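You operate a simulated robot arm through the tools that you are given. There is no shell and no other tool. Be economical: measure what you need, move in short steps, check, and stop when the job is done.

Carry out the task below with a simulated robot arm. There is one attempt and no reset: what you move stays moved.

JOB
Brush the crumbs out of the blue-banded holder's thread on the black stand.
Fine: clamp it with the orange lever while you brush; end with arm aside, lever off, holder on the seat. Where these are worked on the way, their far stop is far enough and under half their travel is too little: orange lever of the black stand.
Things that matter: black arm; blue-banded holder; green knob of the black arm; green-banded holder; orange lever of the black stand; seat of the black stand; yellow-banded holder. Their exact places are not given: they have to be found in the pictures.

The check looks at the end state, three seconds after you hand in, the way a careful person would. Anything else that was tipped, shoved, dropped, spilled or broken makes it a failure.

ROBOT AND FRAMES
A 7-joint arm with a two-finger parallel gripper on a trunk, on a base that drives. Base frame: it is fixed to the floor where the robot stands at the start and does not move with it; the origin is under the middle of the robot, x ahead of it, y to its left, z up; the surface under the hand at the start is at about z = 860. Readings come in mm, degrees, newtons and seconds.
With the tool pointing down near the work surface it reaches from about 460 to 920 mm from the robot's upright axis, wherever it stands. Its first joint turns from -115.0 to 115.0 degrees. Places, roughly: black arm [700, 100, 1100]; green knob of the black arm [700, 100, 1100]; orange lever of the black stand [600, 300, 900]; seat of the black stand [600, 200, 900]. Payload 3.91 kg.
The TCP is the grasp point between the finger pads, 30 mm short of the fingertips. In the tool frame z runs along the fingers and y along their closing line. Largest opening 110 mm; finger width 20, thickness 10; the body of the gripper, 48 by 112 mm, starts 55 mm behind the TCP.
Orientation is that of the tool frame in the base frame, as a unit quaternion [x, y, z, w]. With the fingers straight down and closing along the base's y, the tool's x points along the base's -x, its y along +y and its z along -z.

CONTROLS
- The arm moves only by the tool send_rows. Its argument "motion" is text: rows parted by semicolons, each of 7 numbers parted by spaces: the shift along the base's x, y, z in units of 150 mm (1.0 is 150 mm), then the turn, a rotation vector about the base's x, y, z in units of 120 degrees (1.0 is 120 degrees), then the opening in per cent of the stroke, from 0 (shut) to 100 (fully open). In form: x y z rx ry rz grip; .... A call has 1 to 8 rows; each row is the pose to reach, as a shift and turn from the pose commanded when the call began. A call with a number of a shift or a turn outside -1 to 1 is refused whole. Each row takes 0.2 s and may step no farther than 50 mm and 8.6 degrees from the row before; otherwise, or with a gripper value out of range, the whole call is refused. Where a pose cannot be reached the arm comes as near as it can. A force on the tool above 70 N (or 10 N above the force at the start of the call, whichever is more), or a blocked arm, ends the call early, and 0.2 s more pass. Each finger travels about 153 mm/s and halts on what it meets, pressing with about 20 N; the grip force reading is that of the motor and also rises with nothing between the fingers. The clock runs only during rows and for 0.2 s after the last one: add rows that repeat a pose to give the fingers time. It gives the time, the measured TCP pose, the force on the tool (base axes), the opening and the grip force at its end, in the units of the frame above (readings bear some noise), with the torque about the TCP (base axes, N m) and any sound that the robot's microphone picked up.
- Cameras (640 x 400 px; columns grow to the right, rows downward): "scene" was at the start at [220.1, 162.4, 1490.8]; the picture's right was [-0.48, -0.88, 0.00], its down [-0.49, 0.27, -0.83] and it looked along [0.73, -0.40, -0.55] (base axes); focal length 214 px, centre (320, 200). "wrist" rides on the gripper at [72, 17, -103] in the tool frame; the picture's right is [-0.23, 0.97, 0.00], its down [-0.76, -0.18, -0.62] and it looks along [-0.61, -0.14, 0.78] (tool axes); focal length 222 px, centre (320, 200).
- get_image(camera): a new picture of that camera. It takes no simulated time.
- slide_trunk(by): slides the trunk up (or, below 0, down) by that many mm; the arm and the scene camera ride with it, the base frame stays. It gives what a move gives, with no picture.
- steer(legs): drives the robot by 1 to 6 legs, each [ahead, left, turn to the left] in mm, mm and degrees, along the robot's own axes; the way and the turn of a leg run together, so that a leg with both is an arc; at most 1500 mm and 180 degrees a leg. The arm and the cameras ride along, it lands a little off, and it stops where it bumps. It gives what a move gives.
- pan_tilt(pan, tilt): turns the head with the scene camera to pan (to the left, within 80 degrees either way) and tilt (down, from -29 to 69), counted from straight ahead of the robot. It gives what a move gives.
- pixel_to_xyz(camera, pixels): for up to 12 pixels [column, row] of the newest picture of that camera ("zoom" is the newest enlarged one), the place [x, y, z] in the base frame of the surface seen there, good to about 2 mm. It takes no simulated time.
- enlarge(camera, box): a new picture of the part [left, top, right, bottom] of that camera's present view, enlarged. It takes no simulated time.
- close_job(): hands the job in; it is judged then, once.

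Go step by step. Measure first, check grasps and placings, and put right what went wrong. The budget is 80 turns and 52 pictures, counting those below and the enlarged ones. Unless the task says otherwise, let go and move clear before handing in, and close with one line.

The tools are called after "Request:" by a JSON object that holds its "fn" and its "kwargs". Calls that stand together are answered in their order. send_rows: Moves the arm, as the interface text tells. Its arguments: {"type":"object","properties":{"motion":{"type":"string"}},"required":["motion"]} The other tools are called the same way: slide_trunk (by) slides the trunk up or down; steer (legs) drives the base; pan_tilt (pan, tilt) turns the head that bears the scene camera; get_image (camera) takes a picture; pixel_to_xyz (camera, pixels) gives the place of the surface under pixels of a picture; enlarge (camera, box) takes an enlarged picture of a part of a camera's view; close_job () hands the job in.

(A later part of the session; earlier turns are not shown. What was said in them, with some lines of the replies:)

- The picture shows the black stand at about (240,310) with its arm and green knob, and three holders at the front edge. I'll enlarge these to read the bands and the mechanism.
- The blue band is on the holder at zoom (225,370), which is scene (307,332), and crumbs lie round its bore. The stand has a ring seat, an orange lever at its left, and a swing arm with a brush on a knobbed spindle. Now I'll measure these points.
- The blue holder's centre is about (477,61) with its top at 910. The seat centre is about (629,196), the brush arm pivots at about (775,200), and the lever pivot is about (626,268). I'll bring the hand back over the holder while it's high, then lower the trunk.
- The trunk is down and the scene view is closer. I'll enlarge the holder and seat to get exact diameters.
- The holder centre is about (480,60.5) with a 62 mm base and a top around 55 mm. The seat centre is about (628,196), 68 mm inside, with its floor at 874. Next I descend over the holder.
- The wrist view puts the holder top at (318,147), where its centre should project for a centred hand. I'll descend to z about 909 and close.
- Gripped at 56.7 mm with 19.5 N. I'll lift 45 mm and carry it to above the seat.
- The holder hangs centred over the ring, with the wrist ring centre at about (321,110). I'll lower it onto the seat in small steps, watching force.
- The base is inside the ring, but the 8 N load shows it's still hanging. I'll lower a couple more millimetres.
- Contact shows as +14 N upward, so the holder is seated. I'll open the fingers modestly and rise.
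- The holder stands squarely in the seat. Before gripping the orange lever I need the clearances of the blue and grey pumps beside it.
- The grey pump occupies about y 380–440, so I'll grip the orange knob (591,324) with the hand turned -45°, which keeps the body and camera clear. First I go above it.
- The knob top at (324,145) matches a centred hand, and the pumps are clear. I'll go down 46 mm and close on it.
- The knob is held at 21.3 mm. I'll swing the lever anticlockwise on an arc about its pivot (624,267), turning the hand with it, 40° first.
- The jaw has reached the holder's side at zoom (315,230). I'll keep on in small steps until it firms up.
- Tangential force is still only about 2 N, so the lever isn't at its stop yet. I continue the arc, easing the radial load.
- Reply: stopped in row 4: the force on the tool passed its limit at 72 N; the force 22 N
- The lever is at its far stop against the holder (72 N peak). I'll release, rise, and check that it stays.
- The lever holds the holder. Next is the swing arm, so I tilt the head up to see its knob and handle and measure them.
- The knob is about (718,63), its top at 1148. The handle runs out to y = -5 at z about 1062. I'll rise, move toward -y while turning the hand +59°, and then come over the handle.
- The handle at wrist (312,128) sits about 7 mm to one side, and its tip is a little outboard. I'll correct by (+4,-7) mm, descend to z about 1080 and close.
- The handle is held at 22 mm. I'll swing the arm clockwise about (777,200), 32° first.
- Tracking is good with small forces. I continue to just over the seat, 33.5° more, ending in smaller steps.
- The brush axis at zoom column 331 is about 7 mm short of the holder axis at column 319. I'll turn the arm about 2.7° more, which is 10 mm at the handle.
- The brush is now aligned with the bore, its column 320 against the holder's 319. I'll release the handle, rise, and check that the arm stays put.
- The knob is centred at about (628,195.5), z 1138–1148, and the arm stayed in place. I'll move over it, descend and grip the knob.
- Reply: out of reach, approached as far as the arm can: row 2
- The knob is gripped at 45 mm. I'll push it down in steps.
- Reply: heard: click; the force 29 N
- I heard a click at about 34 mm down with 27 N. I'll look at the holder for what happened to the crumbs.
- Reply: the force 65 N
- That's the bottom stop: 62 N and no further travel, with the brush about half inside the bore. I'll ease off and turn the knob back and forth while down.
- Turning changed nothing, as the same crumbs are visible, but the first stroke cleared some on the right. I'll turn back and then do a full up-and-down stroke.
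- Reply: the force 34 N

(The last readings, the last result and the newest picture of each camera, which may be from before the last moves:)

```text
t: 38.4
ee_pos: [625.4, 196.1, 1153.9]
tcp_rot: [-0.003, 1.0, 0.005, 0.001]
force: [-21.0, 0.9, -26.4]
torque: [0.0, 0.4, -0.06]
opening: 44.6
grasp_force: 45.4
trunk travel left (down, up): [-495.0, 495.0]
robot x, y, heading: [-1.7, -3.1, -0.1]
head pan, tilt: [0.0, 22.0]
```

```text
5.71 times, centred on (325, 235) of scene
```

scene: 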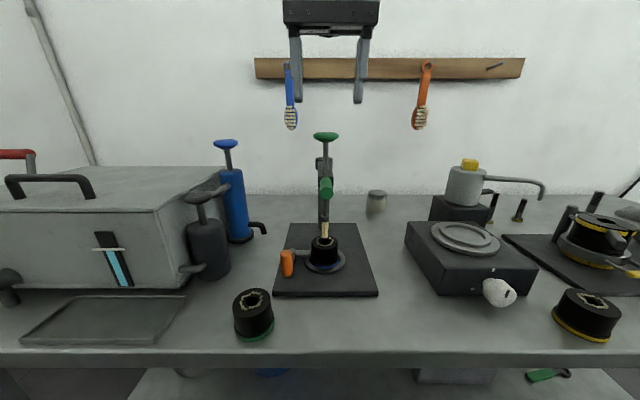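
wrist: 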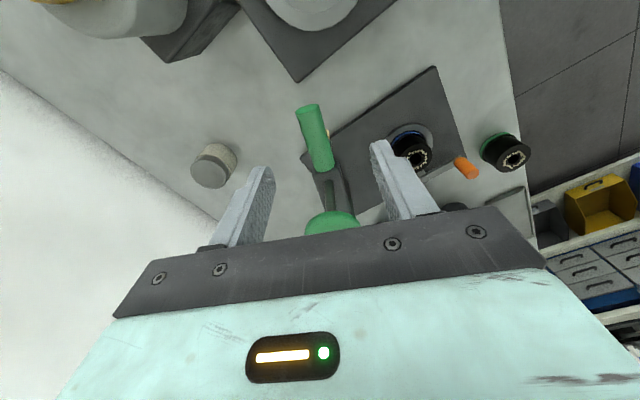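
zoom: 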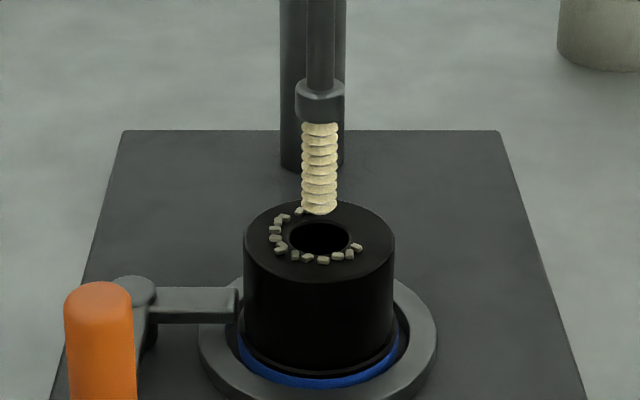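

About a third of the crumbs are gone and the rest remain on the left and front, so each full stroke clears a part. I'll make another full stroke down and up.

Request:
{"fn": "send_rows", "kwargs": {"motion": "0 0 -0.06 0 0 0 25; 0 0 -0.12 0 0 0 25; 0 0 -0.18 0 0 0 25; 0 0 -0.225 0 0 0 25; 0 0 -0.12 0 0 0 25; 0 0 -0.06 0 0 0 25; 0 0 0 0 0 0 25"}}

Request:
{"fn": "enlarge", "kwargs": {"camera": "scene", "box": [300, 200, 350, 270]}}

```text
t: 40.0
ee_pos: [625.2, 196.4, 1153.4]
tcp_rot: [-0.002, 1.0, 0.005, 0.001]
force: [-30.9, 0.9, -21.2]
torque: [0.23, 0.23, -0.06]
opening: 44.8
grasp_force: 44.9
trunk travel left (down, up): [-495.0, 495.0]
robot x, y, heading: [2.7, 0.0, -0.1]
head pan, tilt: [0.0, 22.0]
heard: click
```

```text
5.71 times, centred on (325, 235) of scene
```

zoom: 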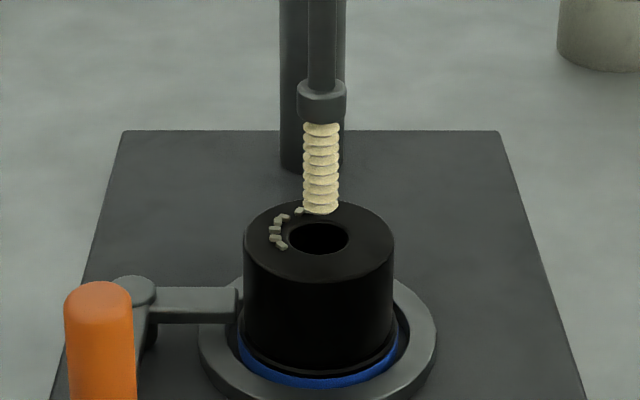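

Another click came and another third cleared, leaving about six crumbs at the left. One more stroke.

Request:
{"fn": "send_rows", "kwargs": {"motion": "0 0 -0.06 0 0 0 25; 0 0 -0.12 0 0 0 25; 0 0 -0.18 0 0 0 25; 0 0 -0.225 0 0 0 25; 0 0 -0.12 0 0 0 25; 0 0 -0.06 0 0 0 25; 0 0 0 0 0 0 25"}}

Request:
{"fn": "enlarge", "kwargs": {"camera": "scene", "box": [300, 200, 350, 270]}}

```text
t: 41.6
ee_pos: [625.0, 195.7, 1153.1]
tcp_rot: [-0.002, 1.0, 0.005, 0.001]
force: [-26.7, -1.0, -18.6]
torque: [-0.39, 0.16, -0.28]
opening: 44.7
grasp_force: 45.9
trunk travel left (down, up): [-495.0, 495.0]
robot x, y, heading: [3.5, 2.6, 0.1]
head pan, tilt: [0.0, 22.0]
heard: click
```

```text
5.71 times, centred on (325, 235) of scene
```

zoom: 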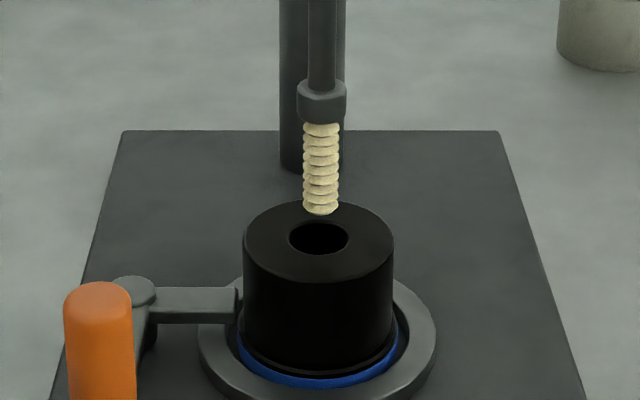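

The holder is clean. I'll release the knob, rise, and come back over the handle at about (566,196).

Request:
{"fn": "send_rows", "kwargs": {"motion": "0 0 0 0 0 0 45; 0 0 0 0 0 0 65; 0 0 0.15 0 0 0 65; 0 0 0.35 0 0 0 65; -0.2 0 0.4 0 0 0 65; -0.4 0 0.42 0 0 0 50; -0.4 0 0.42 0 0 0 50"}}

Request:
{"fn": "get_image", "kwargs": {"camera": "wrist"}}

Request:
{"fn": "get_image", "kwargs": {"camera": "scene"}}

```text
t: 43.2
ee_pos: [566.2, 194.6, 1218.7]
tcp_rot: [-0.002, 1.0, 0.008, 0.004]
force: [-0.4, -0.6, -0.6]
torque: [0.0, 0.0, 0.0]
opening: 54.9
grasp_force: 0.0
trunk travel left (down, up): [-495.0, 495.0]
robot x, y, heading: [-1.6, -1.4, 0.2]
head pan, tilt: [0.0, 22.0]
```

```text
15 pictures are left
```

wrist: 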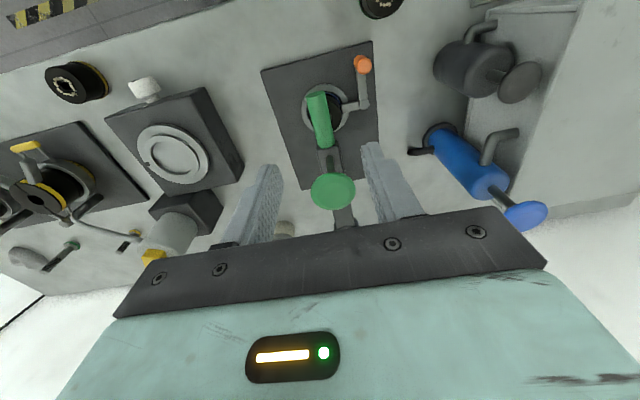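

```text
14 pictures are left
```

scene: 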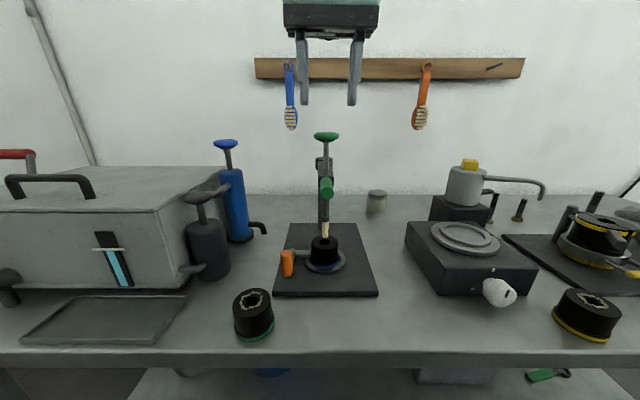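

The knob is back up and the handle is where I left it. I'll descend straight down and grip it.

Request:
{"fn": "send_rows", "kwargs": {"motion": "0 0 -0.3 0 0 0 50; 0 0 -0.6 0 0 0 50; 0 0 -0.85 0 0 0 50; 0 0 -0.93 0 0 0 50; 0 0 -0.93 0 0 0 30; 0 0 -0.93 0 0 0 12; 0 0 -0.93 0 0 0 12"}}

```text
t: 44.8
ee_pos: [566.9, 195.3, 1081.2]
tcp_rot: [-0.002, 1.0, 0.008, 0.004]
force: [-0.1, 0.2, 1.8]
torque: [0.1, -0.7, 0.02]
opening: 21.5
grasp_force: 44.8
trunk travel left (down, up): [-495.0, 495.0]
robot x, y, heading: [3.4, 3.3, 0.4]
head pan, tilt: [0.0, 22.0]
```

Gripped. I'll swing the arm back anticlockwise, first 32°.

Request:
{"fn": "send_rows", "kwargs": {"motion": "0.018 -0.195 0 0 0 0.0667 12; 0.063 -0.387 0 0 0 0.1333 12; 0.134 -0.569 0 0 0 0.2 12; 0.23 -0.74 0 0 0 0.2667 12"}}

```text
t: 45.8
ee_pos: [601.0, 83.5, 1079.8]
tcp_rot: [-0.279, 0.96, 0.009, 0.002]
force: [-4.7, 3.1, 7.5]
torque: [-0.25, 0.63, 0.68]
opening: 21.5
grasp_force: 44.9
trunk travel left (down, up): [-495.0, 495.0]
robot x, y, heading: [-0.8, 1.4, 0.5]
head pan, tilt: [0.0, 22.0]
```

Request:
{"fn": "send_rows", "kwargs": {"motion": "0.119 -0.157 0 0 0 0.0667 12; 0.259 -0.295 0 0 0 0.1333 12; 0.416 -0.412 0 0 0 0.2 12; 0.588 -0.506 0 0 0 0.2667 12; 0.649 -0.532 0 0 0 0.289 12; 0.649 -0.532 0 0 0 0.289 12"}}

```text
t: 47.2
ee_pos: [699.7, 4.4, 1080.8]
tcp_rot: [-0.552, 0.834, 0.008, 0.0]
force: [-4.4, -0.5, 10.8]
torque: [-0.2, 0.06, 0.99]
opening: 21.7
grasp_force: 45.0
trunk travel left (down, up): [-495.0, 495.0]
robot x, y, heading: [0.9, 0.9, 0.1]
head pan, tilt: [0.0, 22.0]
```

The arm is back at its starting place. I'll release, rise and withdraw toward the robot.

Request:
{"fn": "send_rows", "kwargs": {"motion": "0 0 0 0 0 0 35; 0 0 0 0 0 0 60; 0 0 0.25 0 0 0 60; 0 0 0.53 0 0 0 60; -0.3 0 0.53 0 0 0 60; -0.6 0 0.53 0 0 -0.07 60; -0.93 0 0.53 0 0 -0.14 60; -0.93 0.2 0.53 0 0 -0.21 60"}}

Request:
{"fn": "send_rows", "kwargs": {"motion": "0 0.25 0 0 0 -0.05 50; 0 0.55 0 0 0 -0.1 50; 0 0.85 0 0 0 -0.15 50; 0 0.99 0 0 0 -0.19 50; 0 0.99 0 0 0 -0.19 50"}}

Request:
{"fn": "get_image", "kwargs": {"camera": "scene"}}

Request:
{"fn": "get_image", "kwargs": {"camera": "wrist"}}

```text
t: 49.0
ee_pos: [558.7, 35.1, 1159.0]
tcp_rot: [-0.355, 0.935, 0.009, 0.001]
force: [-0.2, -0.5, -0.1]
torque: [0.02, 0.0, 0.04]
opening: 66.0
grasp_force: 0.1
trunk travel left (down, up): [-495.0, 495.0]
robot x, y, heading: [5.1, -2.4, -0.0]
head pan, tilt: [0.0, 22.0]
```

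```text
t: 50.2
ee_pos: [558.5, 183.1, 1160.1]
tcp_rot: [-0.163, 0.987, 0.009, 0.003]
force: [0.1, -0.2, 0.3]
torque: [0.02, 0.01, -0.03]
opening: 55.0
grasp_force: 0.0
trunk travel left (down, up): [-495.0, 495.0]
robot x, y, heading: [1.7, -2.2, -0.2]
head pan, tilt: [0.0, 22.0]
```

```text
13 pictures are left
```

scene: 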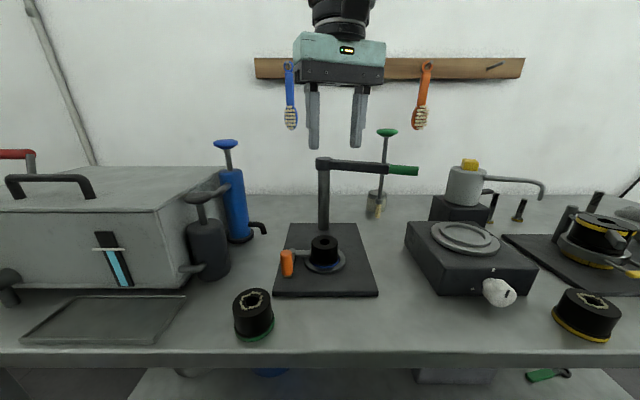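

```text
12 pictures are left
```

wrist: 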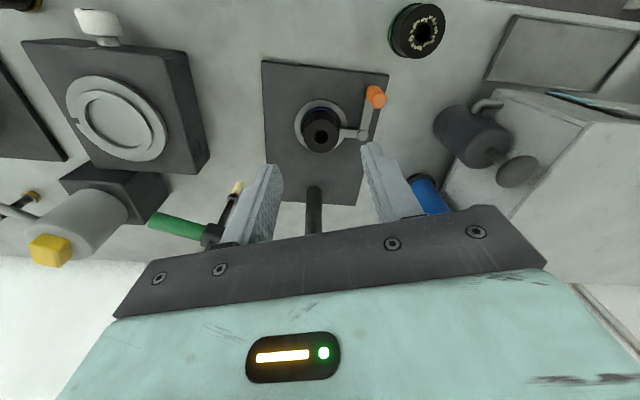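

The arm is aside, and the lever's orange knob is still on. I measure its place to grip it again.

Request:
{"fn": "pixel_to_xyz", "kwargs": {"camera": "wrist", "pixels": [[376, 92], [371, 97], [382, 97], [376, 103], [362, 134]]}}

Request:
{"fn": "pixel_to_xyz", "kwargs": {"camera": "scene", "pixels": [[287, 252], [282, 264], [293, 264], [287, 270]]}}

```text
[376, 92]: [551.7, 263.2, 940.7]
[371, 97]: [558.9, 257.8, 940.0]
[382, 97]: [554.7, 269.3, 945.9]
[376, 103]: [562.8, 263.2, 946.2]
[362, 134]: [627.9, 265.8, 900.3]
```

```text
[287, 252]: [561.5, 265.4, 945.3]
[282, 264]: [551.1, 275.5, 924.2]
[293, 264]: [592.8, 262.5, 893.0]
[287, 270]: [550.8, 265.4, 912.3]
```

Request:
{"fn": "send_rows", "kwargs": {"motion": "0.005 0.25 0 0 0 0 45; 0.01 0.543 0 0 0 0 45; 0.01 0.543 -0.3 0 0 0 45; 0.01 0.543 -0.6 0 0 0 45; 0.01 0.543 -0.9 0 0 0 45; 0.01 0.543 -1 0 0 0 45; 0.01 0.543 -1 0 0 0 45"}}

Request:
{"fn": "get_image", "kwargs": {"camera": "wrist"}}

```text
t: 51.8
ee_pos: [560.5, 267.5, 1007.5]
tcp_rot: [-0.164, 0.986, 0.009, 0.003]
force: [-0.8, 0.6, 0.4]
torque: [-0.01, -0.01, 0.01]
opening: 49.3
grasp_force: 0.1
trunk travel left (down, up): [-495.0, 495.0]
robot x, y, heading: [1.4, -1.5, 0.2]
head pan, tilt: [0.0, 22.0]
```

```text
11 pictures are left
```

wrist: 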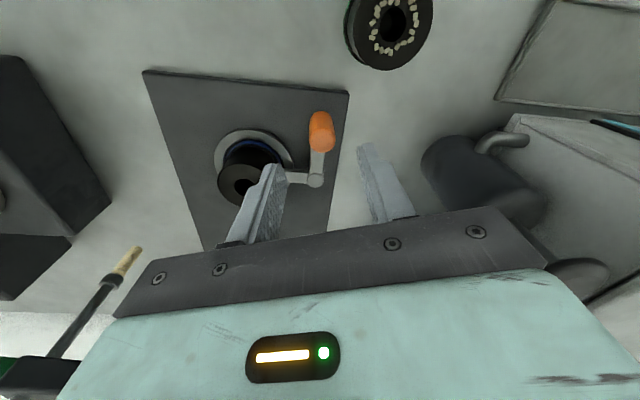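

The knob is centred at (321,135). I'll lower 57 mm and grip.

Request:
{"fn": "send_rows", "kwargs": {"motion": "0 -0.005 -0.2 0 0 0 45; 0 -0.005 -0.38 0 0 0 45; 0 -0.005 -0.39 0 0 0 30; 0 -0.005 -0.39 0 0 0 8; 0 -0.005 -0.39 0 0 0 8"}}

```text
t: 53.0
ee_pos: [558.2, 267.9, 951.0]
tcp_rot: [-0.166, 0.986, 0.009, 0.003]
force: [-4.3, 26.3, -1.8]
torque: [-0.26, -1.03, 0.04]
opening: 21.2
grasp_force: 45.0
trunk travel left (down, up): [-495.0, 495.0]
robot x, y, heading: [0.0, 2.5, 0.3]
head pan, tilt: [0.0, 22.0]
```

Gripped. I'll swing the lever clockwise back along its arc to its original place.

Request:
{"fn": "send_rows", "kwargs": {"motion": "0.003 0.059 0 0 0 -0.0667 8; 0.015 0.118 0 0 0 -0.1333 8; 0.034 0.175 0 0 0 -0.2 8; 0.061 0.228 0 0 0 -0.2667 8; 0.096 0.277 0 0 0 -0.3333 8; 0.137 0.321 0 0 0 -0.4 8; 0.183 0.359 0 0 0 -0.4667 8; 0.221 0.383 0 0 0 -0.5167 8"}}

Request:
{"fn": "enlarge", "kwargs": {"camera": "scene", "box": [240, 150, 400, 310]}}

```text
t: 54.8
ee_pos: [591.0, 326.1, 950.3]
tcp_rot: [0.366, 0.931, 0.008, 0.004]
force: [-19.6, 33.2, -4.1]
torque: [-0.44, 0.72, 0.15]
opening: 21.0
grasp_force: 44.6
trunk travel left (down, up): [-495.0, 495.0]
robot x, y, heading: [-4.9, -0.0, 0.1]
head pan, tilt: [0.0, 22.0]
```

```text
2.50 times, centred on (320, 230) of scene
```

zoom: 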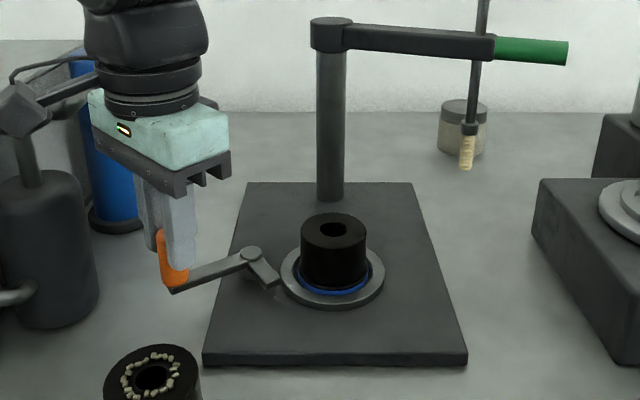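

The lever is back off at zoom (170,270), and the holder sits clean in the ring. I'll release, rise, and withdraw.

Request:
{"fn": "send_rows", "kwargs": {"motion": "0 0 0 0 0 0 25; 0 0 0 0 0 0 45; 0 0 0.15 0 0 0 45; 0 0 0.45 0 0 0 45; 0 0 0.75 0 0 0 45; 0 0 1 0 0 0 45; -0.2 -0.2 1 0 0 0.06 45; -0.4 -0.4 1 0 0 0.12 45"}}

Request:
{"fn": "get_image", "kwargs": {"camera": "scene"}}

Request:
{"fn": "enlarge", "kwargs": {"camera": "scene", "box": [240, 150, 400, 310]}}

```text
t: 56.6
ee_pos: [534.0, 261.8, 1099.5]
tcp_rot: [0.247, 0.969, 0.005, 0.005]
force: [-0.3, 1.3, -1.4]
torque: [-0.03, 0.03, -0.02]
opening: 49.5
grasp_force: 0.1
trunk travel left (down, up): [-495.0, 495.0]
robot x, y, heading: [1.3, -0.0, 0.1]
head pan, tilt: [0.0, 22.0]
```

```text
9 pictures are left
```

scene: 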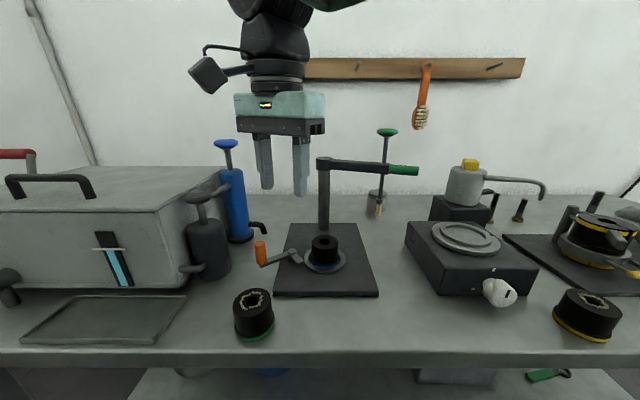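

```text
2.50 times, centred on (320, 230) of scene
```

zoom: 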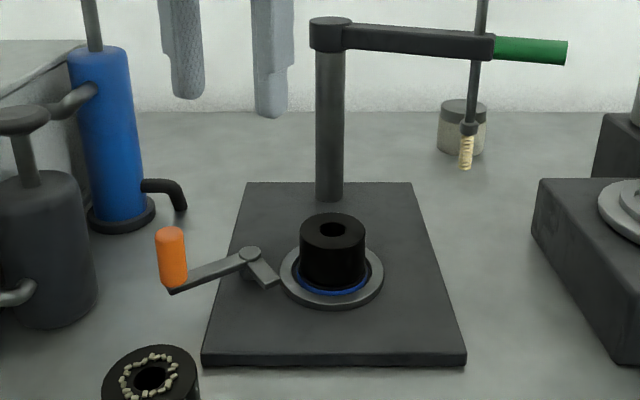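

The pictures show the holder clean on its seat, the lever off, the arm aside, the hand clear and nothing else moved, so I'm handing in.

Request:
{"fn": "close_job", "kwargs": {}}

```text
The job is handed in.
```

The blue-banded holder's thread is brushed clean: it took three strokes with the orange lever clamped, and the last pictures show no crumbs. The holder is on the seat, the lever is off, the black arm is aside, and nothing else looks moved.
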